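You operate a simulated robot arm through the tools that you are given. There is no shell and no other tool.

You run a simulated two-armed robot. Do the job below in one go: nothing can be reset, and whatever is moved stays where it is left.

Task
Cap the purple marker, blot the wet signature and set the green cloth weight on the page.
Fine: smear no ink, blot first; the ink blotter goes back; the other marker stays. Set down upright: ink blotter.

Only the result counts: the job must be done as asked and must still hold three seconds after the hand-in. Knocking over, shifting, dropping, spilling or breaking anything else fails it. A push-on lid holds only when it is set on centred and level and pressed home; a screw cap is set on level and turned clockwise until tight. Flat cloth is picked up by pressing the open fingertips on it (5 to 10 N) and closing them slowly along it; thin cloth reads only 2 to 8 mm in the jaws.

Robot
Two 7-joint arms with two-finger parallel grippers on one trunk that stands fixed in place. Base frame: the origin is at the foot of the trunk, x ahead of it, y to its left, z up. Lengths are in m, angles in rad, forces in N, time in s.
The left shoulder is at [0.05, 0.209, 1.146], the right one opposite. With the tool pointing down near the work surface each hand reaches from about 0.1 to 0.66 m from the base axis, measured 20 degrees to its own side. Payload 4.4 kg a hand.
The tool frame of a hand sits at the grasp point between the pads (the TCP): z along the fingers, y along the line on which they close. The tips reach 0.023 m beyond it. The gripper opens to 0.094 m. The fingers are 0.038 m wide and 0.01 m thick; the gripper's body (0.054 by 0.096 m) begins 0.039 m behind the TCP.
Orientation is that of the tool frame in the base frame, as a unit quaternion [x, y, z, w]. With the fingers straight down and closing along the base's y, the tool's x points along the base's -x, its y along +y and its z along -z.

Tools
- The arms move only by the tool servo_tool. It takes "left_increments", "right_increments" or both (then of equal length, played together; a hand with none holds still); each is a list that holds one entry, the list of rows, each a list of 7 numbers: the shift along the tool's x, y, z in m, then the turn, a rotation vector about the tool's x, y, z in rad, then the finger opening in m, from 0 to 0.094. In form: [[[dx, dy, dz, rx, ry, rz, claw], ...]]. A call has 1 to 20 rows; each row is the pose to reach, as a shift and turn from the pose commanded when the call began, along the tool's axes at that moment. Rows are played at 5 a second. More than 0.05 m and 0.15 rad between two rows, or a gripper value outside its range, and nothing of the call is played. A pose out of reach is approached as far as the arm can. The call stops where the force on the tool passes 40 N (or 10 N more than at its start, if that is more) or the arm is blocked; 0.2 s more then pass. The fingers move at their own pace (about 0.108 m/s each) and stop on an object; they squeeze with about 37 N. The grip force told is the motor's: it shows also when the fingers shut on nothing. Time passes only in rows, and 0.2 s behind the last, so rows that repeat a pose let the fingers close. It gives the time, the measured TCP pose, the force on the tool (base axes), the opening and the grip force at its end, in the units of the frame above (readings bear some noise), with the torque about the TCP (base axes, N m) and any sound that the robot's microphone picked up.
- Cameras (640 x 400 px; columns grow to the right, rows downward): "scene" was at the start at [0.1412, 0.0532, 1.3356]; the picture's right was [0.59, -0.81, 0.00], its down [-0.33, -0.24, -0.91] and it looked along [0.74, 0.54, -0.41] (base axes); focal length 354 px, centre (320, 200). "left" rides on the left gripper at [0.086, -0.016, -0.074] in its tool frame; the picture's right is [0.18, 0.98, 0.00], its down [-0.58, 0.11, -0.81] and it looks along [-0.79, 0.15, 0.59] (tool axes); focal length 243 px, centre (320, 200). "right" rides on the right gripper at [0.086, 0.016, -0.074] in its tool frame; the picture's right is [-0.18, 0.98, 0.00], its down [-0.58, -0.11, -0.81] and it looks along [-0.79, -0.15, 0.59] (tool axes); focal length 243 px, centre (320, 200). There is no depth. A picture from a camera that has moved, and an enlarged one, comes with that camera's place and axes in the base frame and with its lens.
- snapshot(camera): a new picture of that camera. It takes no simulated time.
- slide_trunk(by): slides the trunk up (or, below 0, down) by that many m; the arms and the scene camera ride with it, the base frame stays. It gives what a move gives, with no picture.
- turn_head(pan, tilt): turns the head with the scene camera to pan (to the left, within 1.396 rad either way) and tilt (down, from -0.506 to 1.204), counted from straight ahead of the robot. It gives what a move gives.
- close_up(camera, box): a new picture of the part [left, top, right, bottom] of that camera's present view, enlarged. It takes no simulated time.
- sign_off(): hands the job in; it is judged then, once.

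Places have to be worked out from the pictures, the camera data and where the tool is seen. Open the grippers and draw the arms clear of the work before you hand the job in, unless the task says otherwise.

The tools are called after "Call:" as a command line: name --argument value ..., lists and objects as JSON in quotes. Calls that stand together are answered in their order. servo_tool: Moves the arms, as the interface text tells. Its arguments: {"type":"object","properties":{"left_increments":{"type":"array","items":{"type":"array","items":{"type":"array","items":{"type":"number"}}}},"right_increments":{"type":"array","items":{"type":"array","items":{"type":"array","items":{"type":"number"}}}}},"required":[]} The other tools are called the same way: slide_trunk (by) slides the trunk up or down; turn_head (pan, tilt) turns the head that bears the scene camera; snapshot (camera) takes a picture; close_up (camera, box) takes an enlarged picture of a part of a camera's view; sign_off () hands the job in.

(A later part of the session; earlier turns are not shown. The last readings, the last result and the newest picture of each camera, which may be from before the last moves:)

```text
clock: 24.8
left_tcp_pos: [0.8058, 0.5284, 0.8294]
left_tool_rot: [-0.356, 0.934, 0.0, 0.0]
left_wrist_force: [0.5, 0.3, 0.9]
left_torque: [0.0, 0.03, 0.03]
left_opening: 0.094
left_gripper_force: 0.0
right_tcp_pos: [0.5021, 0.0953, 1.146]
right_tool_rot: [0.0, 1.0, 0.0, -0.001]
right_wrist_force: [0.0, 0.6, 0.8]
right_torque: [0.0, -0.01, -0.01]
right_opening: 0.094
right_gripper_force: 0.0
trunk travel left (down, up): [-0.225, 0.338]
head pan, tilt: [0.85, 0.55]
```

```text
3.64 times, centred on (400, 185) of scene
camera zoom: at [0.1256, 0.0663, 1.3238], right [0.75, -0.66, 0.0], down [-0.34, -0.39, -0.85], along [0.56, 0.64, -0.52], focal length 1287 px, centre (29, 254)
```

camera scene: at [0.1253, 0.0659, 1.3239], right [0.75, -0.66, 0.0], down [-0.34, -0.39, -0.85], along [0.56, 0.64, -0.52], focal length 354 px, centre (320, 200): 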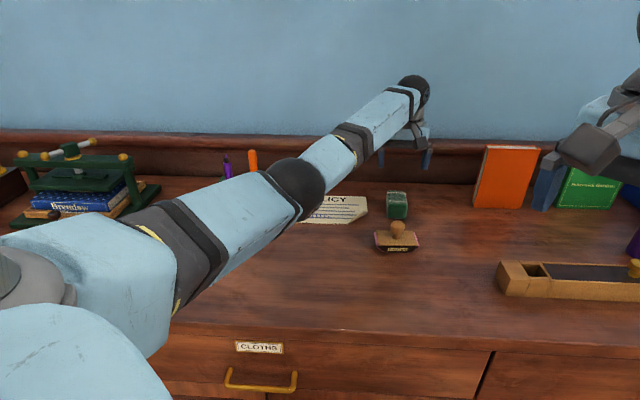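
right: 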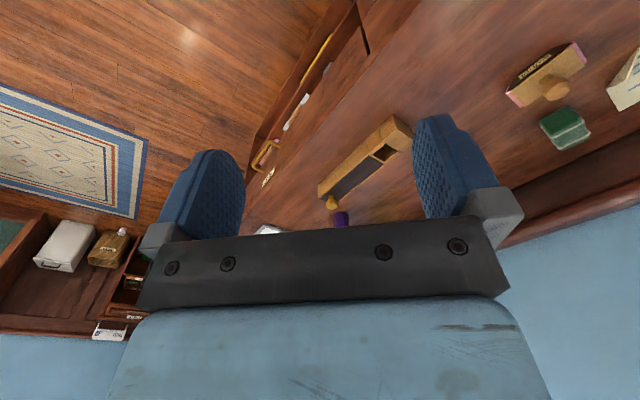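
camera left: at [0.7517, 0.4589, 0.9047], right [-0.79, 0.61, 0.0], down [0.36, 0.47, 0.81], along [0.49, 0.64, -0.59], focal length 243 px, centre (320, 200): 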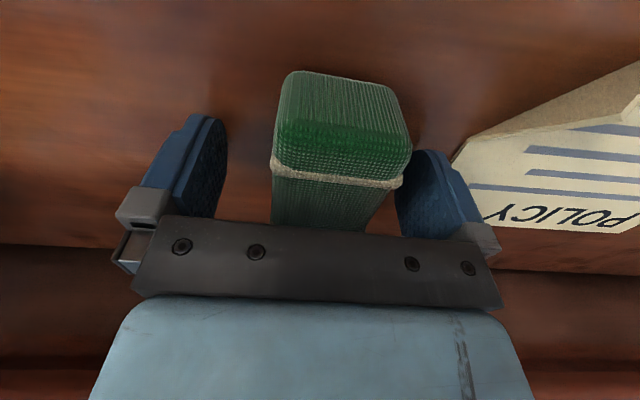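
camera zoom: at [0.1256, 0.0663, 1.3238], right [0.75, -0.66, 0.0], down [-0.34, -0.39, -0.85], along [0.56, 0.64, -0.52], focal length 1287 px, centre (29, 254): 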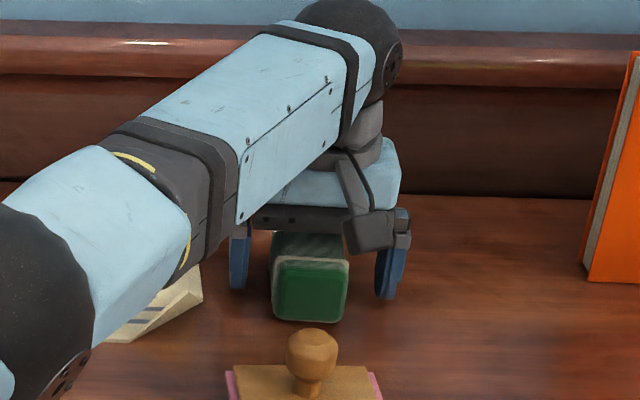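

The weight stands between the pads and nothing else is touched. I close the fingers slowly.

Call:
servo_tool --left_increments '[[[0, 0, 0, 0, 0, 0, 0.075], [0, 0, 0, 0, 0, 0, 0.062], [0, 0, 0, 0, 0, 0, 0.052], [0, 0, 0, 0, 0, 0, 0.045], [0, 0, 0, 0, 0, 0, 0.03], [0, 0, 0, 0, 0, 0, 0.0], [0, 0, 0, 0, 0, 0, 0.0]]]'

Call:
snapshot --camera "left"

```text
clock: 26.4
left_tcp_pos: [0.806, 0.5283, 0.8296]
left_tool_rot: [-0.357, 0.934, 0.0, 0.001]
left_wrist_force: [-0.6, 2.7, 0.9]
left_torque: [0.23, 0.08, 0.0]
left_opening: 0.0499
left_gripper_force: 37.3
right_tcp_pos: [0.5026, 0.0951, 1.1456]
right_tool_rot: [0.001, 1.0, 0.0, 0.001]
right_wrist_force: [0.9, -0.2, 0.4]
right_torque: [0.01, -0.01, 0.02]
right_opening: 0.0938
right_gripper_force: 0.1
trunk travel left (down, up): [-0.225, 0.338]
head pan, tilt: [0.85, 0.55]
```

```text
taken
camera left: at [0.7516, 0.4592, 0.905], right [-0.79, 0.61, 0.0], down [0.36, 0.47, 0.81], along [0.49, 0.64, -0.59], focal length 243 px, centre (320, 200)
```

left: 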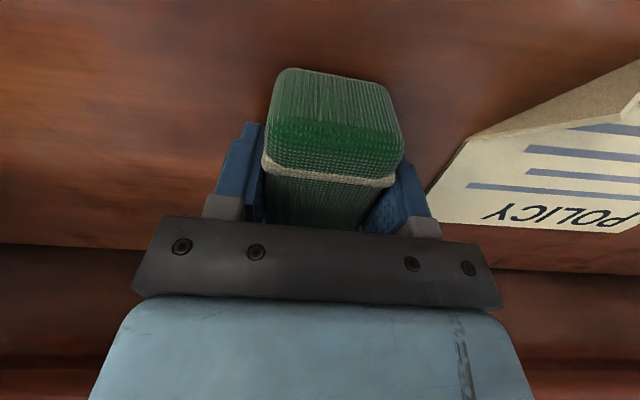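

Held at 50 mm width with 37 N. I lift slowly and check the load.

Call:
servo_tool --left_increments '[[[0, 0, -0.005, 0, 0, 0, 0.0], [0, 0, -0.015, 0, 0, 0, 0.0], [0, 0, -0.03, 0, 0, 0, 0.0], [0, 0, -0.05, 0, 0, 0, 0.0], [0, 0, -0.07, 0, 0, 0, 0.0], [0, 0, -0.07, 0, 0, 0, 0.0]]]'

Call:
snapshot --camera "left"

Call:
close_up --camera "scene" --box '[260, 110, 460, 240]'

```text
clock: 27.8
left_tcp_pos: [0.8059, 0.5327, 0.9011]
left_tool_rot: [-0.357, 0.934, 0.0, 0.0]
left_wrist_force: [-0.3, -0.4, -5.5]
left_torque: [-0.03, -0.04, -0.03]
left_opening: 0.05
left_gripper_force: 37.7
right_tcp_pos: [0.5033, 0.0955, 1.1464]
right_tool_rot: [0.0, 1.0, 0.0, 0.0]
right_wrist_force: [0.7, -0.3, -0.5]
right_torque: [-0.01, -0.03, -0.02]
right_opening: 0.094
right_gripper_force: 0.1
trunk travel left (down, up): [-0.225, 0.338]
head pan, tilt: [0.85, 0.55]
```

```text
taken
camera left: at [0.7513, 0.4616, 0.9766], right [-0.79, 0.61, 0.0], down [0.36, 0.47, 0.81], along [0.49, 0.64, -0.59], focal length 243 px, centre (320, 200)
```

left: 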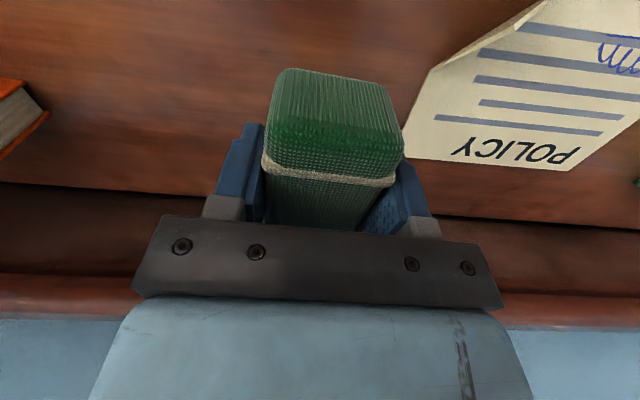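

```text
3.08 times, centred on (360, 175) of scene
camera zoom: at [0.1267, 0.0669, 1.3236], right [0.75, -0.66, 0.0], down [-0.35, -0.39, -0.85], along [0.56, 0.64, -0.52], focal length 1089 px, centre (197, 277)
```

zoom: 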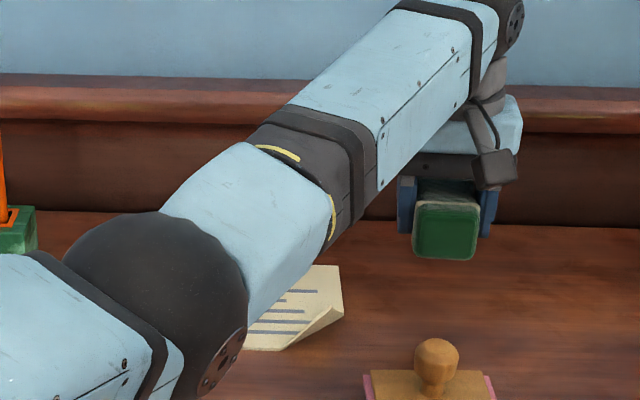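

The weight (about 0.5 kg) is held well. I carry it over to a spot on the page at about (0.699,0.652), clear of the signature and the curled corner, and lower most of the way.

Call:
servo_tool --left_increments '[[[-0.0003, 0.0325, 0, 0, 0, 0, 0.0], [-0.0005, 0.065, 0, 0, 0, 0, 0.0], [-0.0008, 0.0975, 0, 0, 0, 0, 0.0], [-0.001, 0.13, 0, 0, 0, 0, 0.0], [-0.0013, 0.1626, 0, 0, 0, 0, 0.0], [-0.0013, 0.1626, 0, 0, 0, 0, 0.0], [-0.0013, 0.1626, 0.025, 0, 0, 0, 0.0], [-0.0013, 0.1626, 0.025, 0, 0, 0, 0.0]]]'

Call:
snapshot --camera "left"

Call:
close_up --camera "scene" --box '[240, 120, 420, 240]'

```text
clock: 29.6
left_tcp_pos: [0.6988, 0.653, 0.8726]
left_tool_rot: [-0.357, 0.934, 0.0, -0.001]
left_wrist_force: [-0.8, 0.1, -5.6]
left_torque: [0.02, 0.01, -0.01]
left_opening: 0.0499
left_gripper_force: 37.2
right_tcp_pos: [0.5026, 0.0956, 1.1464]
right_tool_rot: [-0.001, 1.0, 0.0, 0.0]
right_wrist_force: [-0.6, -0.3, 0.2]
right_torque: [0.02, 0.0, 0.03]
right_opening: 0.0941
right_gripper_force: 0.1
trunk travel left (down, up): [-0.225, 0.338]
head pan, tilt: [0.85, 0.55]
```

```text
taken
camera left: at [0.6445, 0.5824, 0.9488], right [-0.79, 0.61, 0.0], down [0.36, 0.47, 0.81], along [0.49, 0.64, -0.59], focal length 243 px, centre (320, 200)
```

left: 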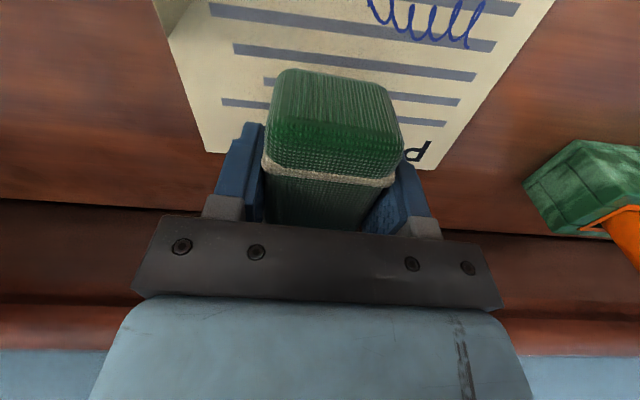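

```text
3.33 times, centred on (330, 180) of scene
camera zoom: at [0.126, 0.0663, 1.3238], right [0.75, -0.66, 0.0], down [-0.34, -0.39, -0.85], along [0.56, 0.64, -0.52], focal length 1180 px, centre (287, 267)
```

zoom: 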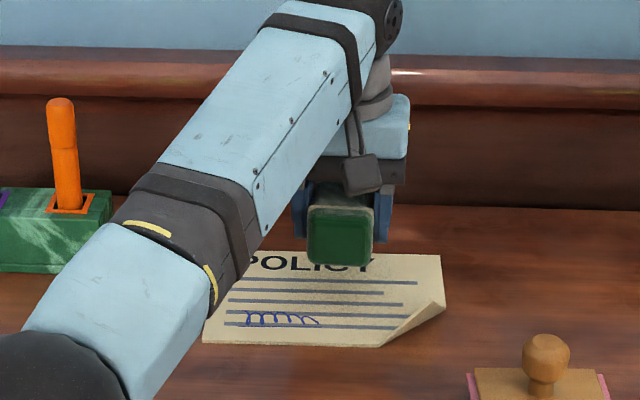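

It hovers above the page, clear of the signature. I lower it to contact in small steps.

Call:
servo_tool --left_increments '[[[0, 0, 0.02, 0, 0, 0, 0.0], [0, 0, 0.033, 0, 0, 0, 0.0], [0, 0, 0.039, 0, 0, 0, 0.0], [0, 0, 0.042, 0, 0, 0, 0.0], [0, 0, 0.042, 0, 0, 0, 0.0]]]'

```text
clock: 30.8
left_tcp_pos: [0.6982, 0.6519, 0.8327]
left_tool_rot: [-0.357, 0.934, 0.0, -0.001]
left_wrist_force: [0.9, 0.9, -0.7]
left_torque: [0.0, -0.01, -0.01]
left_opening: 0.0499
left_gripper_force: 36.5
right_tcp_pos: [0.5031, 0.0957, 1.1458]
right_tool_rot: [0.0, 1.0, 0.0, 0.001]
right_wrist_force: [0.2, 0.1, -0.2]
right_torque: [0.0, -0.03, 0.01]
right_opening: 0.094
right_gripper_force: 0.0
trunk travel left (down, up): [-0.225, 0.338]
head pan, tilt: [0.85, 0.55]
```

The load has gone onto the page (force −5.6 → −0.7 N). I settle half a millimetre more, open the fingers gently and rise straight up.

Call:
servo_tool --left_increments '[[[0, 0, 0.0005, 0, 0, 0, 0.0], [0, 0, 0.0005, 0, 0, 0, 0.051], [0, 0, 0.0005, 0, 0, 0, 0.056], [0, 0, 0.0005, 0, 0, 0, 0.065], [0, 0, 0.0005, 0, 0, 0, 0.075], [0, 0, 0.0005, 0, 0, 0, 0.075], [0, 0, -0.02, 0, 0, 0, 0.075], [0, 0, -0.05, 0, 0, 0, 0.075], [0, 0, -0.09, 0, 0, 0, 0.075], [0, 0, -0.13, 0, 0, 0, 0.094], [0, 0, -0.17, 0, 0, 0, 0.094], [0, 0, -0.17, 0, 0, 0, 0.094]]]'

Call:
snapshot --camera "left"

Call:
snapshot --camera "scene"

Call:
close_up --camera "scene" --box '[240, 120, 420, 240]'

```text
clock: 33.4
left_tcp_pos: [0.6986, 0.6531, 0.999]
left_tool_rot: [-0.356, 0.934, -0.001, -0.001]
left_wrist_force: [-0.5, 0.4, 0.4]
left_torque: [0.01, -0.01, 0.0]
left_opening: 0.094
left_gripper_force: 0.0
right_tcp_pos: [0.5033, 0.0959, 1.146]
right_tool_rot: [0.0, 1.0, 0.0, 0.0]
right_wrist_force: [-0.1, -0.1, -0.5]
right_torque: [-0.02, 0.0, 0.03]
right_opening: 0.094
right_gripper_force: 0.1
trunk travel left (down, up): [-0.225, 0.338]
head pan, tilt: [0.85, 0.55]
```

```text
taken
camera left: at [0.6444, 0.5836, 1.074], right [-0.79, 0.61, 0.0], down [0.36, 0.47, 0.81], along [0.49, 0.64, -0.59], focal length 243 px, centre (320, 200)
```

left: 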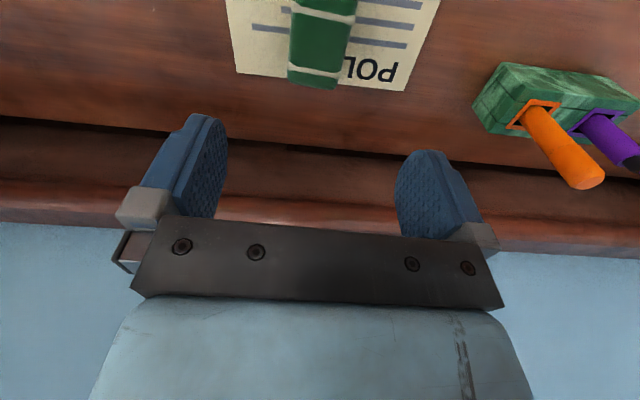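

```text
taken
camera scene: at [0.1265, 0.0667, 1.3236], right [0.75, -0.66, 0.0], down [-0.35, -0.39, -0.85], along [0.56, 0.64, -0.52], focal length 354 px, centre (320, 200)
```

scene: 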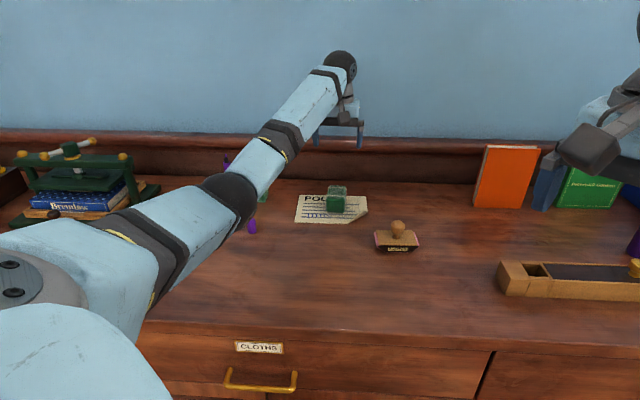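

```text
3.33 times, centred on (330, 180) of scene
camera zoom: at [0.1265, 0.0667, 1.3236], right [0.75, -0.66, 0.0], down [-0.35, -0.39, -0.85], along [0.56, 0.64, -0.52], focal length 1180 px, centre (287, 267)
```

zoom: 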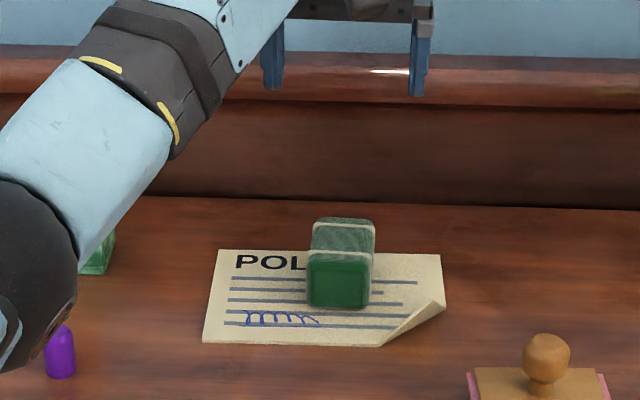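

The weight rests on the page and the page has not moved. Now the cap, which I place at (0.4665,0.706) standing about 35 mm high; I move above it at z≈0.95.

Call:
servo_tool --left_increments '[[[0.0229, 0.0324, 0, 0, 0, -0.01, 0.094], [0.0458, 0.0647, 0, 0, 0, -0.02, 0.094], [0.0688, 0.0971, 0, 0, 0, -0.03, 0.094], [0.0917, 0.1295, 0, 0, 0, -0.04, 0.094], [0.1146, 0.1618, 0, 0, 0, -0.05, 0.094], [0.1375, 0.1942, 0, 0, 0, -0.055, 0.094], [0.1375, 0.1942, 0.025, 0, 0, -0.055, 0.094], [0.1375, 0.1942, 0.05, 0, 0, -0.055, 0.094], [0.1375, 0.1942, 0.05, 0, 0, -0.055, 0.094]]]'

Call:
snapshot --camera "left"

Call:
snapshot --camera "scene"

```text
clock: 35.4
left_tcp_pos: [0.4664, 0.7053, 0.9529]
left_tool_rot: [-0.383, 0.924, 0.0, 0.0]
left_wrist_force: [-0.1, 0.7, -0.5]
left_torque: [-0.01, 0.0, 0.01]
left_opening: 0.0941
left_gripper_force: 0.0
right_tcp_pos: [0.5014, 0.0943, 1.1465]
right_tool_rot: [-0.001, 1.0, 0.0, 0.0]
right_wrist_force: [-0.2, -0.1, 0.3]
right_torque: [0.01, -0.01, -0.01]
right_opening: 0.0937
right_gripper_force: 0.0
trunk travel left (down, up): [-0.225, 0.338]
head pan, tilt: [0.85, 0.55]
```

```text
taken
camera left: at [0.4161, 0.6333, 1.0283], right [-0.82, 0.57, 0.0], down [0.33, 0.49, 0.81], along [0.46, 0.67, -0.59], focal length 243 px, centre (320, 200)
```

left: 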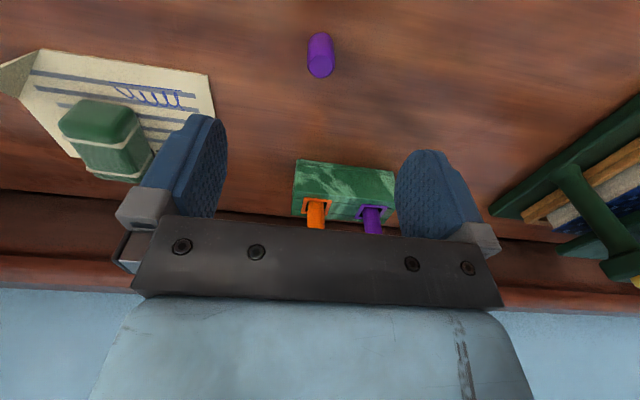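

```text
taken
camera scene: at [0.1259, 0.0662, 1.3238], right [0.75, -0.66, 0.0], down [-0.34, -0.39, -0.85], along [0.56, 0.64, -0.52], focal length 354 px, centre (320, 200)
```

scene: 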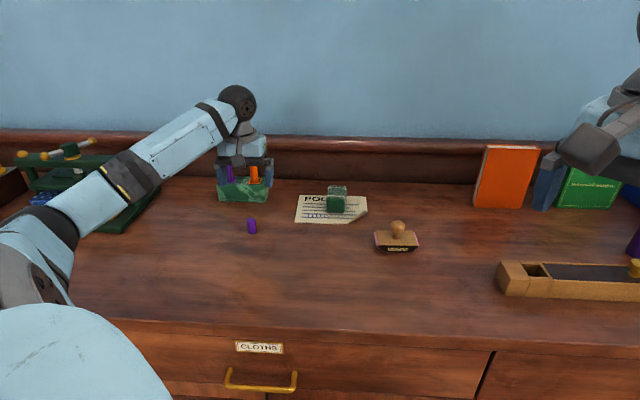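

The cap appears centred under the tool (top circle near pixel 320,66, expected 320,64). I zoom in on the cap and on the marker holder to refine.

Call:
close_up --camera "left" --box '[280, 20, 360, 100]'

Call:
close_up --camera "scene" --box '[200, 140, 290, 250]'

Call:
close_up --camera "left" --box '[280, 140, 420, 240]'

```text
5.00 times, centred on (320, 60) of left
camera zoom: at [0.4161, 0.6333, 1.0283], right [-0.82, 0.57, 0.0], down [0.33, 0.49, 0.81], along [0.46, 0.67, -0.59], focal length 1213 px, centre (320, 900)
```

zoom: 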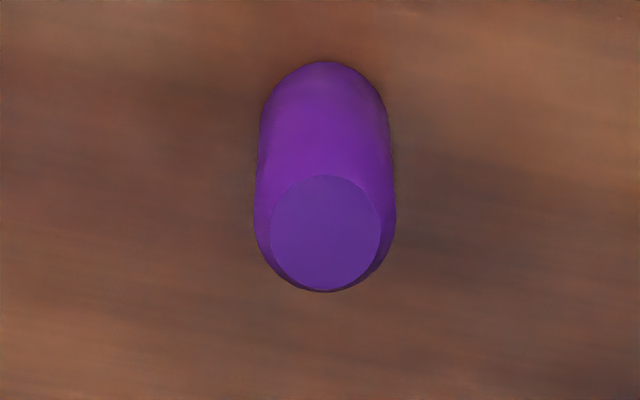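

```text
3.64 times, centred on (245, 195) of scene
camera zoom: at [0.1259, 0.0662, 1.3238], right [0.75, -0.66, 0.0], down [-0.34, -0.39, -0.85], along [0.56, 0.64, -0.52], focal length 1287 px, centre (593, 218)
```

zoom: 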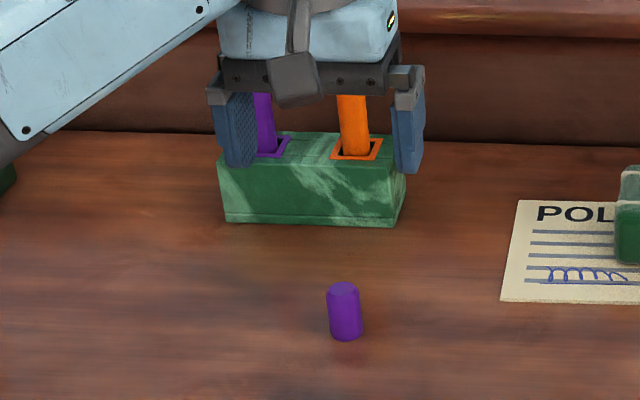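

```text
4.00 times, centred on (350, 190) of left
camera zoom: at [0.4161, 0.6333, 1.0283], right [-0.82, 0.57, 0.0], down [0.33, 0.49, 0.81], along [0.46, 0.67, -0.59], focal length 970 px, centre (200, 240)
```

zoom: 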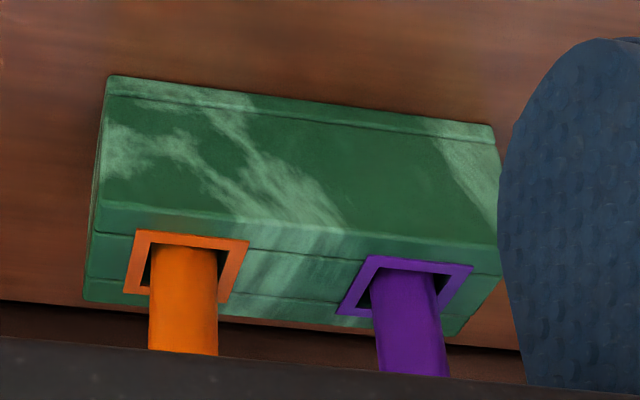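

The cap is centred within about 1–2 mm. I descend around it to TCP z≈0.828.

Call:
servo_tool --left_increments '[[[-0.001, 0, 0.035, 0, 0, 0, 0.08], [-0.001, 0, 0.07, 0, 0, 0, 0.07], [-0.001, 0, 0.1, 0, 0, 0, 0.06], [-0.001, 0, 0.118, 0, 0, 0, 0.06], [-0.001, 0, 0.125, 0, 0, 0, 0.06], [-0.001, 0, 0.125, 0, 0, 0, 0.06]]]'

Call:
snapshot --camera "left"

Call:
close_up --camera "scene" --box '[190, 140, 310, 250]'

```text
clock: 36.8
left_tcp_pos: [0.4655, 0.7029, 0.8277]
left_tool_rot: [-0.383, 0.924, 0.001, 0.0]
left_wrist_force: [0.5, -0.8, -0.6]
left_torque: [0.0, -0.04, 0.01]
left_opening: 0.0597
left_gripper_force: 0.0
right_tcp_pos: [0.5033, 0.0952, 1.1452]
right_tool_rot: [0.0, 1.0, 0.0, 0.0]
right_wrist_force: [-0.4, -0.4, 0.1]
right_torque: [0.01, -0.01, 0.02]
right_opening: 0.094
right_gripper_force: 0.0
trunk travel left (down, up): [-0.225, 0.338]
head pan, tilt: [0.85, 0.55]
```

```text
taken
camera left: at [0.4154, 0.6317, 0.903], right [-0.82, 0.57, 0.0], down [0.33, 0.49, 0.81], along [0.46, 0.67, -0.59], focal length 243 px, centre (320, 200)
```

left: 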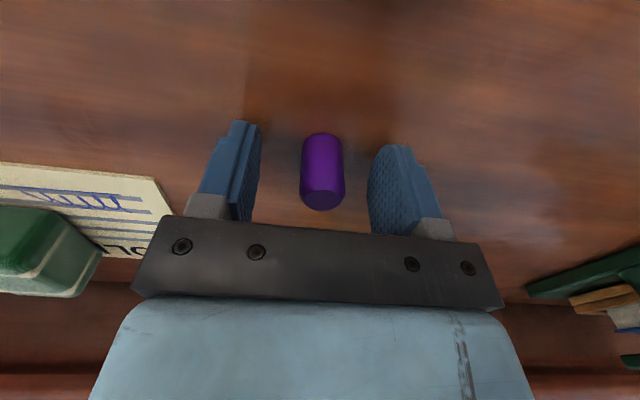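

```text
3.64 times, centred on (250, 195) of scene
camera zoom: at [0.1257, 0.0663, 1.3238], right [0.75, -0.66, 0.0], down [-0.34, -0.39, -0.85], along [0.56, 0.64, -0.52], focal length 1287 px, centre (574, 218)
```

zoom: 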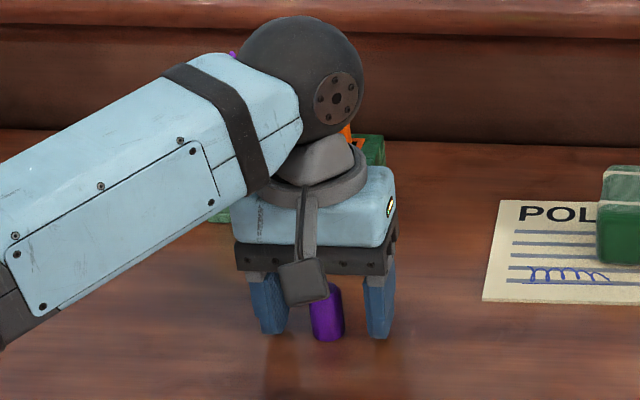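

The cap is centred between the pads. I close slowly on it.

Call:
servo_tool --left_increments '[[[0, 0, 0, 0, 0, 0, 0.045], [0, 0, 0, 0, 0, 0, 0.035], [0, 0, 0, 0, 0, 0, 0.028], [0, 0, 0, 0, 0, 0, 0.022], [0, 0, 0, 0, 0, 0, 0.01], [0, 0, 0, 0, 0, 0, 0.0], [0, 0, 0, 0, 0, 0, 0.0]]]'

Call:
snapshot --camera "left"

```text
clock: 38.4
left_tcp_pos: [0.465, 0.7041, 0.8285]
left_tool_rot: [-0.383, 0.924, 0.0, 0.001]
left_wrist_force: [-1.0, -0.1, 0.5]
left_torque: [-0.01, 0.0, 0.0]
left_opening: 0.0198
left_gripper_force: 37.0
right_tcp_pos: [0.5021, 0.0955, 1.1457]
right_tool_rot: [0.0, 1.0, 0.0, 0.0]
right_wrist_force: [0.5, -0.4, 0.2]
right_torque: [0.02, -0.01, -0.06]
right_opening: 0.0943
right_gripper_force: 0.1
trunk travel left (down, up): [-0.225, 0.338]
head pan, tilt: [0.85, 0.55]
```

```text
taken
camera left: at [0.4155, 0.6317, 0.9032], right [-0.82, 0.57, 0.0], down [0.33, 0.49, 0.81], along [0.46, 0.67, -0.59], focal length 243 px, centre (320, 200)
```

left: 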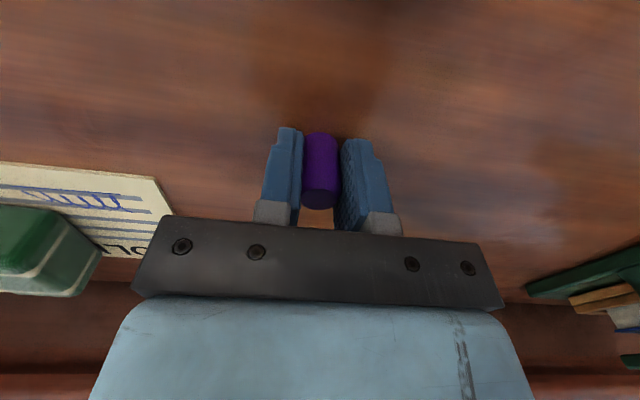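

The cap is held (20 mm diameter). I lift it and stand off at z≈1.12 to the right side, where the left camera can look at the purple marker past the fingers.

Call:
servo_tool --left_increments '[[[0, 0, -0.01, 0, 0, 0, 0.0], [0, 0, -0.04, 0, 0, 0, 0.0], [0, 0, -0.08, 0, 0, 0, 0.0], [0, -0.015, -0.12, 0, 0, 0, 0.0], [0, -0.03, -0.16, 0, 0, 0, 0.0], [0, -0.045, -0.2, 0, 0, 0, 0.0], [0, -0.06, -0.24, 0, 0, 0, 0.0], [0, -0.08, -0.28, 0, 0, 0, 0.0], [0, -0.08, -0.29, 0, 0, 0, 0.0], [0, -0.08, -0.29, 0, 0, 0, 0.0]]]'

Call:
snapshot --camera "left"

Call:
close_up --camera "left" --box '[340, 100, 480, 200]'

Call:
close_up --camera "scene" --box '[200, 130, 290, 220]'

```text
clock: 40.5
left_tcp_pos: [0.524, 0.6482, 1.1169]
left_tool_rot: [-0.383, 0.924, 0.0, 0.0]
left_wrist_force: [0.4, -0.3, 0.1]
left_torque: [0.0, 0.02, 0.05]
left_opening: 0.0204
left_gripper_force: 37.0
right_tcp_pos: [0.5024, 0.0956, 1.1462]
right_tool_rot: [0.0, 1.0, -0.001, 0.0]
right_wrist_force: [1.1, -0.4, -0.6]
right_torque: [-0.01, 0.0, 0.0]
right_opening: 0.0943
right_gripper_force: 0.1
trunk travel left (down, up): [-0.225, 0.338]
head pan, tilt: [0.85, 0.55]
```

```text
taken
camera left: at [0.4747, 0.576, 1.1922], right [-0.83, 0.56, 0.0], down [0.33, 0.49, 0.81], along [0.45, 0.67, -0.59], focal length 243 px, centre (320, 200)
```

left: 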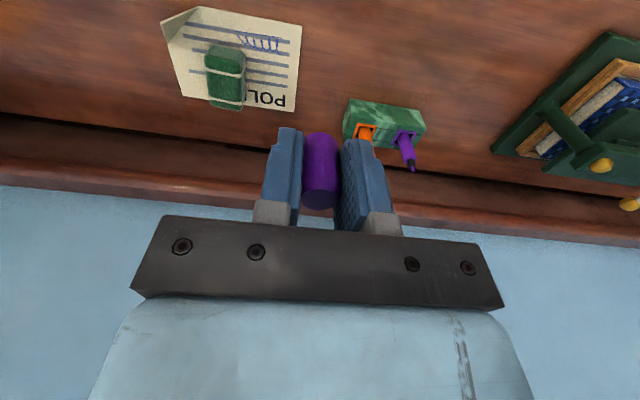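

```text
4.00 times, centred on (410, 150) of left
camera zoom: at [0.4747, 0.576, 1.1922], right [-0.83, 0.56, 0.0], down [0.33, 0.49, 0.81], along [0.45, 0.67, -0.59], focal length 970 px, centre (-40, 400)
```

zoom: 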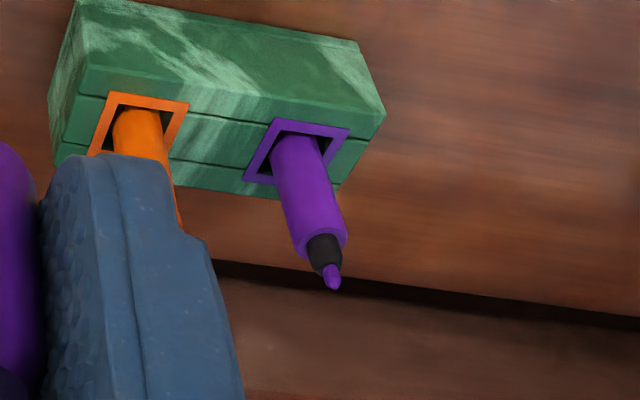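

```text
4.44 times, centred on (245, 175) of scene
camera zoom: at [0.1261, 0.0664, 1.3237], right [0.75, -0.66, 0.0], down [-0.35, -0.39, -0.85], along [0.56, 0.64, -0.52], focal length 1573 px, centre (653, 311)
```

zoom: 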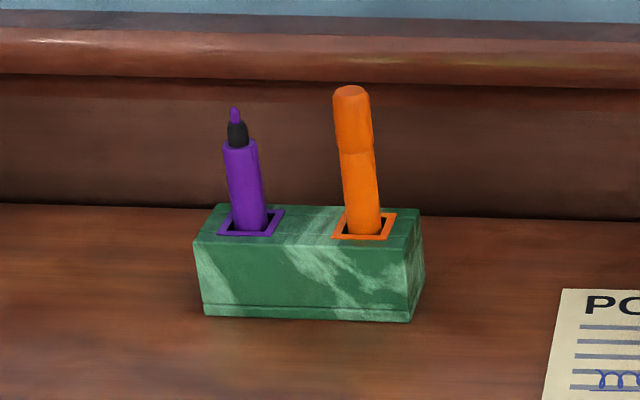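

Triangulating the purple marker gives the nib tip at (0.5127,0.8897,0.9325) and its shoulder near z=0.908. I zoom on the held cap to learn its offset from the tool axis.

Call:
close_up --camera "left" --box '[270, 110, 370, 230]'

Call:
close_up --camera "scene" --box '[270, 60, 350, 140]'

```text
3.33 times, centred on (320, 170) of left
camera zoom: at [0.4747, 0.576, 1.1922], right [-0.83, 0.56, 0.0], down [0.33, 0.49, 0.81], along [0.45, 0.67, -0.59], focal length 809 px, centre (320, 300)
```

zoom: 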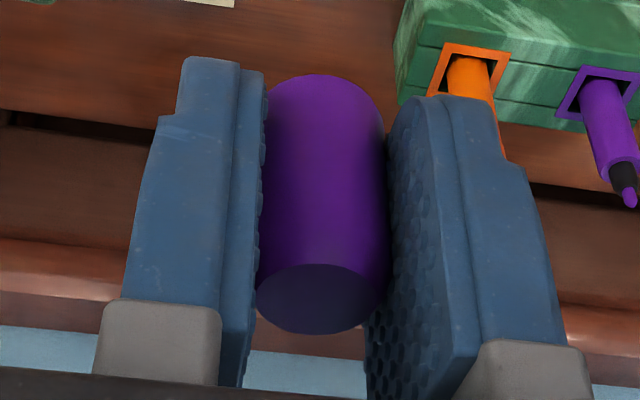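

```text
5.00 times, centred on (310, 100) of scene
camera zoom: at [0.1261, 0.0664, 1.3237], right [0.75, -0.66, 0.0], down [-0.35, -0.39, -0.85], along [0.56, 0.64, -0.52], focal length 1770 px, centre (370, 700)
```

zoom: 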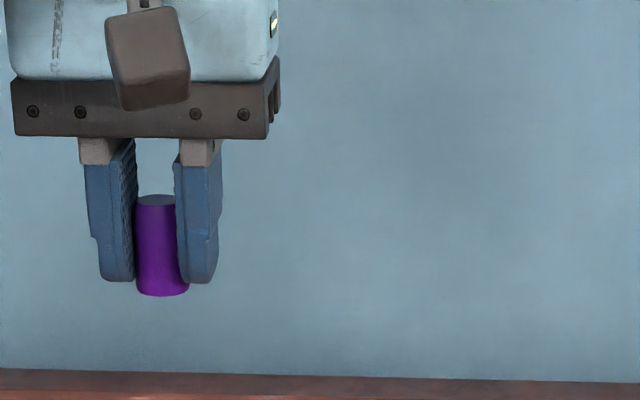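

The cap hangs level, about 1.5 mm off the tool axis on the far side, with its bottom 26 mm below the TCP. I carry it to just above the marker, at z≈1.02, for a visual check.

Call:
servo_tool --left_increments '[[[-0.023, 0.0254, 0.0, 0, 0, 0, 0.0], [-0.0463, 0.0508, 0.01, 0, 0, 0, 0.0], [-0.0695, 0.0762, 0.03, 0, 0, 0, 0.0], [-0.0926, 0.1016, 0.05, 0, 0, 0, 0.0], [-0.1158, 0.127, 0.07, 0, 0, 0, 0.0], [-0.1389, 0.1524, 0.09, 0, 0, 0, 0.0], [-0.1621, 0.1778, 0.097, 0, 0, 0, 0.0], [-0.1621, 0.1778, 0.097, 0, 0, 0, 0.0], [-0.1621, 0.1778, 0.097, 0, 0, 0, 0.0]]]'

Call:
snapshot --camera "left"

Call:
close_up --camera "left" --box '[240, 20, 400, 220]'

Call:
close_up --camera "scene" --box '[190, 110, 290, 210]'

Call:
snapshot --camera "scene"

```text
clock: 42.5
left_tcp_pos: [0.5133, 0.8885, 1.0212]
left_tool_rot: [-0.382, 0.924, 0.001, -0.001]
left_wrist_force: [0.9, 0.0, 0.2]
left_torque: [0.0, -0.02, 0.06]
left_opening: 0.02
left_gripper_force: 36.8
right_tcp_pos: [0.5032, 0.0957, 1.1458]
right_tool_rot: [0.0, 1.0, 0.0, 0.0]
right_wrist_force: [0.1, 0.1, -0.8]
right_torque: [-0.02, 0.01, -0.02]
right_opening: 0.0941
right_gripper_force: 0.0
trunk travel left (down, up): [-0.225, 0.338]
head pan, tilt: [0.85, 0.55]
```

```text
taken
camera left: at [0.4622, 0.817, 1.0966], right [-0.82, 0.57, 0.0], down [0.33, 0.49, 0.81], along [0.46, 0.67, -0.59], focal length 243 px, centre (320, 200)
```

left: 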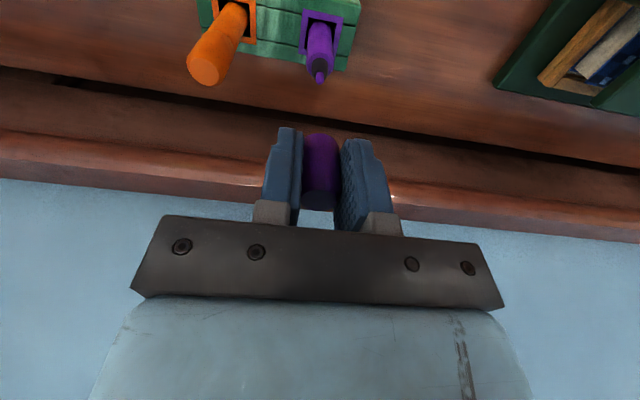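

```text
2.00 times, centred on (320, 120) of left
camera zoom: at [0.4622, 0.817, 1.0966], right [-0.82, 0.57, 0.0], down [0.33, 0.49, 0.81], along [0.46, 0.67, -0.59], focal length 485 px, centre (320, 360)
```

zoom: 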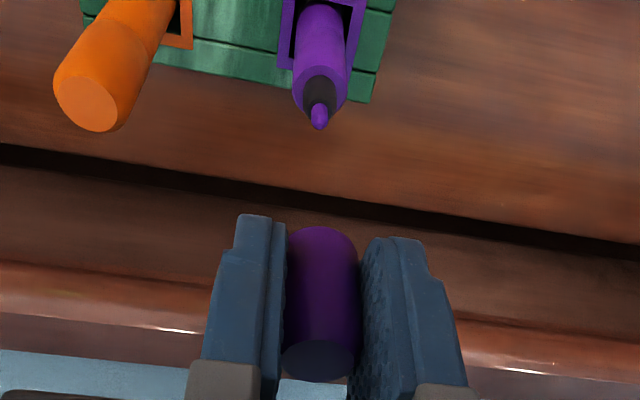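

```text
4.00 times, centred on (240, 160) of scene
camera zoom: at [0.1259, 0.0665, 1.3237], right [0.75, -0.66, 0.0], down [-0.34, -0.39, -0.85], along [0.56, 0.64, -0.52], focal length 1416 px, centre (640, 360)
```

zoom: 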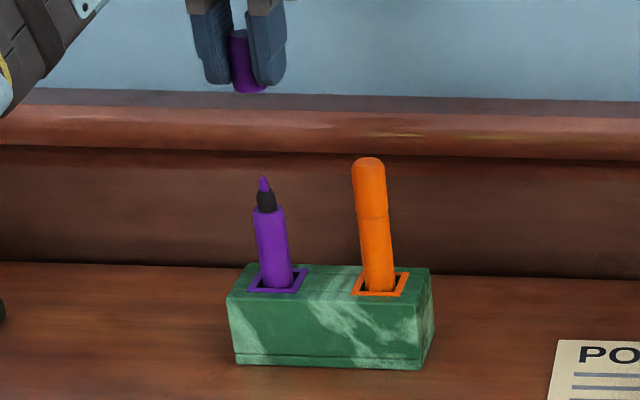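

```text
taken
camera scene: at [0.1259, 0.0665, 1.3237], right [0.75, -0.66, 0.0], down [-0.34, -0.39, -0.85], along [0.56, 0.64, -0.52], focal length 354 px, centre (320, 200)
```

scene: 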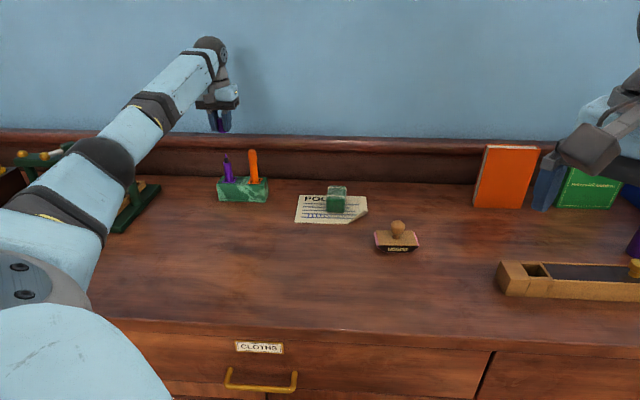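

Both views agree that cap and nib are aligned within about 1 mm. I lower to about 1 cm above the nib and check once more.

Call:
servo_tool --left_increments '[[[0.0005, 0, 0.02, 0, 0, 0, 0.0], [0.0005, 0, 0.04, 0, 0, 0, 0.0], [0.0005, 0, 0.051, 0, 0, 0, 0.0], [0.0005, 0, 0.051, 0, 0, 0, 0.0], [0.0005, 0, 0.051, 0, 0, 0, 0.0]]]'

Call:
close_up --camera "left" --box '[260, 50, 380, 220]'

Call:
close_up --camera "scene" --box '[195, 130, 275, 210]'

```text
clock: 43.8
left_tcp_pos: [0.512, 0.8876, 0.97]
left_tool_rot: [-0.383, 0.924, -0.001, 0.0]
left_wrist_force: [0.4, 0.1, 0.2]
left_torque: [-0.02, -0.02, -0.02]
left_opening: 0.0202
left_gripper_force: 36.6
right_tcp_pos: [0.503, 0.0946, 1.1459]
right_tool_rot: [0.001, 1.0, 0.0, 0.0]
right_wrist_force: [-0.5, 0.3, -0.1]
right_torque: [0.0, 0.03, 0.03]
right_opening: 0.0942
right_gripper_force: 0.0
trunk travel left (down, up): [-0.225, 0.338]
head pan, tilt: [0.85, 0.55]
```

```text
2.35 times, centred on (320, 135) of left
camera zoom: at [0.4616, 0.816, 1.045], right [-0.83, 0.56, 0.0], down [0.33, 0.49, 0.81], along [0.46, 0.67, -0.59], focal length 571 px, centre (320, 353)
```

zoom: 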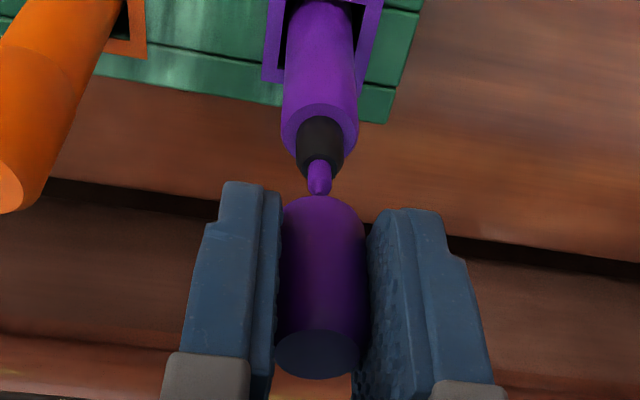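

```text
5.00 times, centred on (235, 170) of scene
camera zoom: at [0.1258, 0.0665, 1.3238], right [0.75, -0.66, 0.0], down [-0.34, -0.39, -0.85], along [0.56, 0.64, -0.52], focal length 1770 px, centre (745, 350)
```

zoom: 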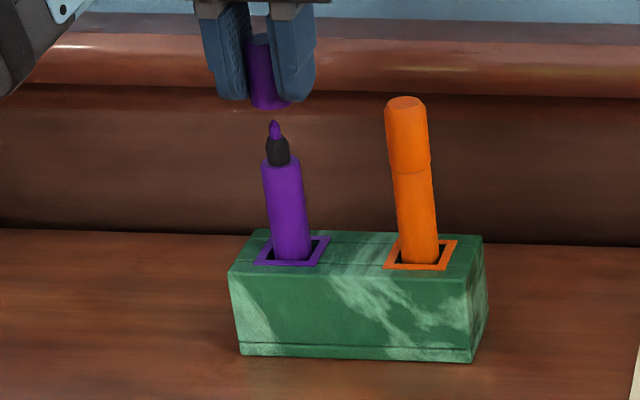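

Alignment still holds within about 0.5 mm in both views. I lower the cap over the nib in small steps, watching force and torque.

Call:
servo_tool --left_increments '[[[0.0003, 0, 0.006, 0, 0, 0, 0.0], [0.0003, 0, 0.012, 0, 0, 0, 0.0], [0.0003, 0, 0.017, 0, 0, 0, 0.0], [0.0003, 0, 0.021, 0, 0, 0, 0.0], [0.0003, 0, 0.021, 0, 0, 0, 0.0]]]'

Call:
close_up --camera "left" --box '[260, 50, 380, 220]'

Call:
close_up --camera "scene" --box '[195, 130, 275, 210]'

```text
clock: 45.0
left_tcp_pos: [0.5118, 0.8876, 0.9491]
left_tool_rot: [-0.383, 0.924, 0.0, 0.0]
left_wrist_force: [-0.2, 0.8, 0.5]
left_torque: [0.01, -0.03, 0.01]
left_opening: 0.0199
left_gripper_force: 37.7
right_tcp_pos: [0.5015, 0.096, 1.1465]
right_tool_rot: [0.001, 1.0, 0.0, 0.0]
right_wrist_force: [0.8, -0.4, 0.0]
right_torque: [0.02, -0.01, 0.0]
right_opening: 0.094
right_gripper_force: 0.0
trunk travel left (down, up): [-0.225, 0.338]
head pan, tilt: [0.85, 0.55]
```

```text
2.35 times, centred on (320, 135) of left
camera zoom: at [0.4605, 0.8161, 1.024], right [-0.82, 0.57, 0.0], down [0.33, 0.49, 0.81], along [0.46, 0.67, -0.59], focal length 571 px, centre (320, 353)
```

zoom: 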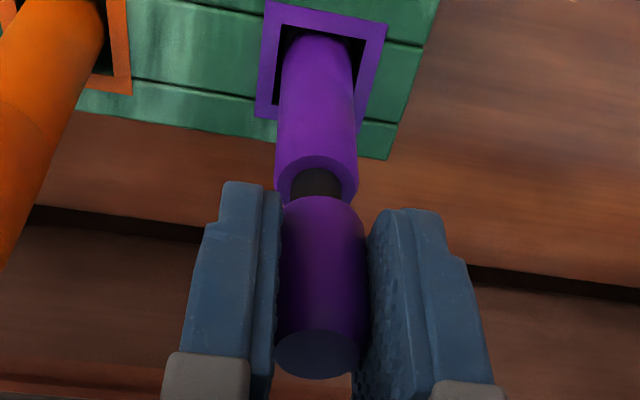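

```text
5.00 times, centred on (235, 170) of scene
camera zoom: at [0.1258, 0.0664, 1.3238], right [0.75, -0.66, 0.0], down [-0.34, -0.39, -0.85], along [0.56, 0.64, -0.52], focal length 1770 px, centre (745, 350)
```

zoom: 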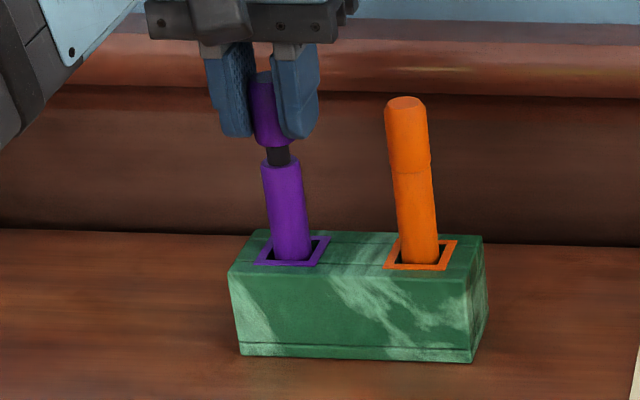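

The nib is inside the cap without force, but the cap looks 1–2 mm off to the left of the neck. I zoom in more to measure that.

Call:
close_up --camera "left" --box '[300, 115, 350, 150]'

Call:
close_up --camera "scene" --box '[230, 140, 270, 170]'

```text
11.43 times, centred on (325, 132) of left
camera zoom: at [0.4605, 0.8161, 1.024], right [-0.82, 0.57, 0.0], down [0.33, 0.49, 0.81], along [0.46, 0.67, -0.59], focal length 2773 px, centre (263, 971)
```

zoom: 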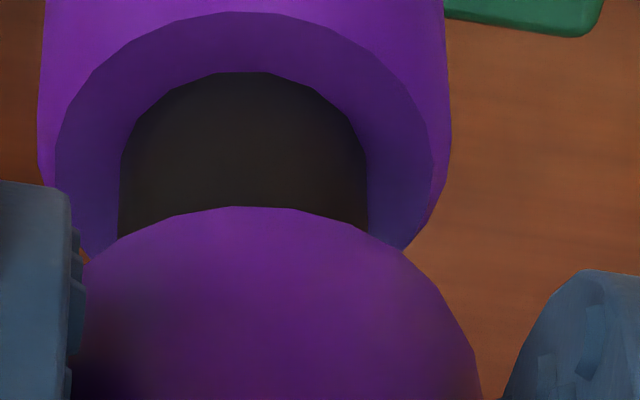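

```text
13.33 times, centred on (250, 155) of scene
camera zoom: at [0.1258, 0.0664, 1.3238], right [0.75, -0.66, 0.0], down [-0.34, -0.39, -0.85], along [0.56, 0.64, -0.52], focal length 4719 px, centre (1253, 800)
```

zoom: 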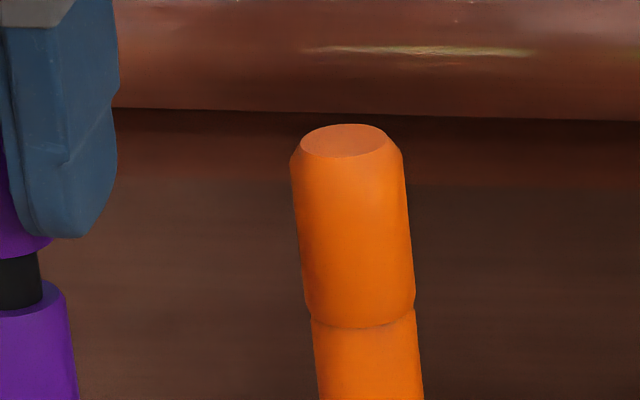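

The left view shows the cap centred on the neck within about 0.3 mm. I go on down in 2 mm steps and watch the forces.

Call:
servo_tool --left_increments '[[[0, 0, 0.003, 0, 0, 0, 0.0], [0, 0, 0.006, 0, 0, 0, 0.0], [0, 0, 0.008, 0, 0, 0, 0.0], [0, 0, 0.01, 0, 0, 0, 0.0], [0, 0, 0.01, 0, 0, 0, 0.0]]]'

Call:
close_up --camera "left" --box '[260, 50, 380, 220]'

Call:
close_up --camera "scene" --box '[205, 135, 265, 195]'

```text
clock: 46.1
left_tcp_pos: [0.5087, 0.8846, 0.947]
left_tool_rot: [-0.383, 0.924, 0.002, 0.003]
left_wrist_force: [0.0, -2.6, 38.8]
left_torque: [-0.23, 0.04, 0.03]
left_opening: 0.0199
left_gripper_force: 36.8
right_tcp_pos: [0.4994, 0.0903, 1.1481]
right_tool_rot: [0.0, 1.0, 0.002, 0.001]
right_wrist_force: [0.0, 0.2, -0.3]
right_torque: [0.01, 0.0, -0.01]
right_opening: 0.0938
right_gripper_force: 0.0
trunk travel left (down, up): [-0.225, 0.338]
head pan, tilt: [0.85, 0.55]
```

```text
2.35 times, centred on (320, 135) of left
camera zoom: at [0.4582, 0.8128, 1.022], right [-0.83, 0.56, 0.0], down [0.33, 0.48, 0.81], along [0.46, 0.67, -0.58], focal length 571 px, centre (320, 353)
```

zoom: 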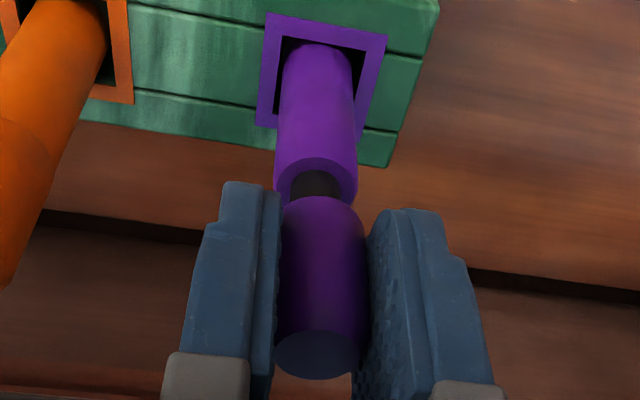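

```text
6.67 times, centred on (235, 165) of scene
camera zoom: at [0.1224, 0.0603, 1.3249], right [0.75, -0.66, 0.0], down [-0.34, -0.39, -0.86], along [0.56, 0.64, -0.52], focal length 2360 px, centre (887, 433)
```

zoom: 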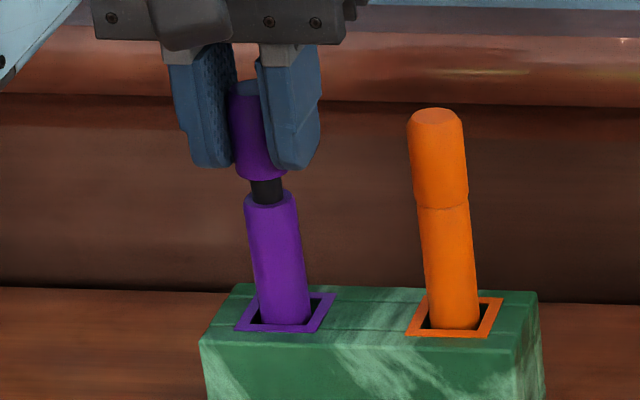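

The cap's rim stopped on the neck with 39 N, and the torque puts the contact on the near side and slightly to the right of the cap's centre. I back up a few millimetres to take the force off and re-measure.

Call:
servo_tool --left_increments '[[[0, 0, -0.003, 0, 0, 0, 0.0], [0, 0, -0.006, 0, 0, 0, 0.0], [0, 0, -0.008, 0, 0, 0, 0.0], [0, 0, -0.008, 0, 0, 0, 0.0]]]'

Call:
close_up --camera "left" --box '[260, 50, 380, 220]'

Call:
close_up --camera "scene" --box '[210, 135, 250, 165]'

Call:
close_up --camera "left" --box '[290, 105, 350, 150]'

```text
clock: 47.1
left_tcp_pos: [0.5124, 0.8871, 0.949]
left_tool_rot: [-0.384, 0.924, 0.002, 0.0]
left_wrist_force: [-0.5, -1.0, 11.1]
left_torque: [-0.06, 0.03, -0.01]
left_opening: 0.0202
left_gripper_force: 37.5
right_tcp_pos: [0.5027, 0.0942, 1.1467]
right_tool_rot: [0.0, 1.0, 0.001, 0.001]
right_wrist_force: [0.0, 0.5, -0.5]
right_torque: [0.03, 0.03, -0.03]
right_opening: 0.0938
right_gripper_force: 0.1
trunk travel left (down, up): [-0.225, 0.338]
head pan, tilt: [0.85, 0.55]
```

```text
2.35 times, centred on (320, 135) of left
camera zoom: at [0.4607, 0.8153, 1.0232], right [-0.82, 0.57, 0.0], down [0.33, 0.49, 0.81], along [0.46, 0.67, -0.59], focal length 571 px, centre (320, 353)
```

zoom: 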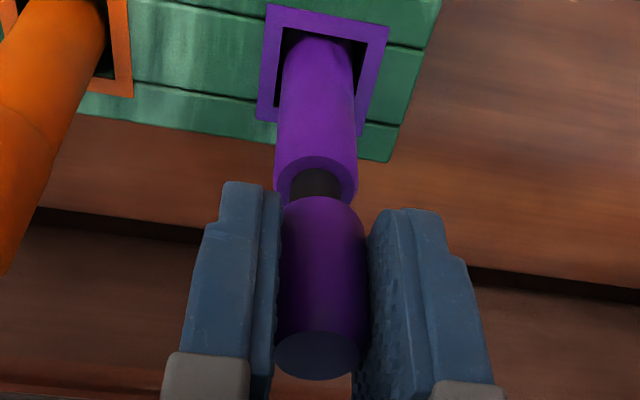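

```text
13.33 times, centred on (230, 150) of scene
camera zoom: at [0.1248, 0.0646, 1.3238], right [0.75, -0.66, 0.0], down [-0.34, -0.39, -0.85], along [0.56, 0.64, -0.52], focal length 4719 px, centre (1520, 867)
```

zoom: 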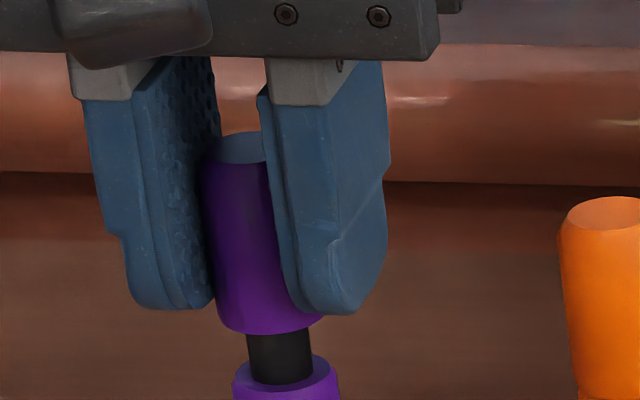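

```text
8.89 times, centred on (320, 128) of left
camera zoom: at [0.4607, 0.8153, 1.0232], right [-0.82, 0.57, 0.0], down [0.33, 0.49, 0.81], along [0.46, 0.67, -0.59], focal length 2157 px, centre (320, 844)
```

zoom: 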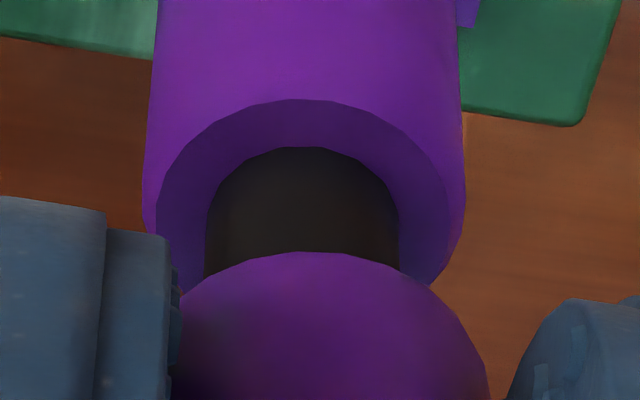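

The scene close-up shows the cap centred sideways within 0.3 mm; the torque and side force say the cap is about 1 mm too far from me. I raise 2 mm, shift 1 mm toward the robot, and lower again gently.

Call:
servo_tool --left_increments '[[[0, 0, -0.002, 0, 0, 0, 0.0], [0.001, -0.0003, -0.003, 0, 0, 0, 0.0], [0.001, -0.0003, -0.003, 0, 0, 0, 0.0], [0.001, -0.0003, 0.0, 0, 0, 0, 0.0], [0.001, -0.0003, 0.002, 0, 0, 0, 0.0], [0.001, -0.0003, 0.002, 0, 0, 0, 0.0]]]'

```text
clock: 48.5
left_tcp_pos: [0.512, 0.8875, 0.9485]
left_tool_rot: [-0.383, 0.924, 0.0, 0.001]
left_wrist_force: [0.6, 0.4, 13.3]
left_torque: [-0.03, 0.08, 0.0]
left_opening: 0.0201
left_gripper_force: 37.2
right_tcp_pos: [0.501, 0.0936, 1.1471]
right_tool_rot: [0.0, 1.0, 0.001, 0.0]
right_wrist_force: [-0.1, 0.2, -0.1]
right_torque: [0.01, 0.03, -0.01]
right_opening: 0.0939
right_gripper_force: 0.1
trunk travel left (down, up): [-0.225, 0.338]
head pan, tilt: [0.85, 0.55]
```

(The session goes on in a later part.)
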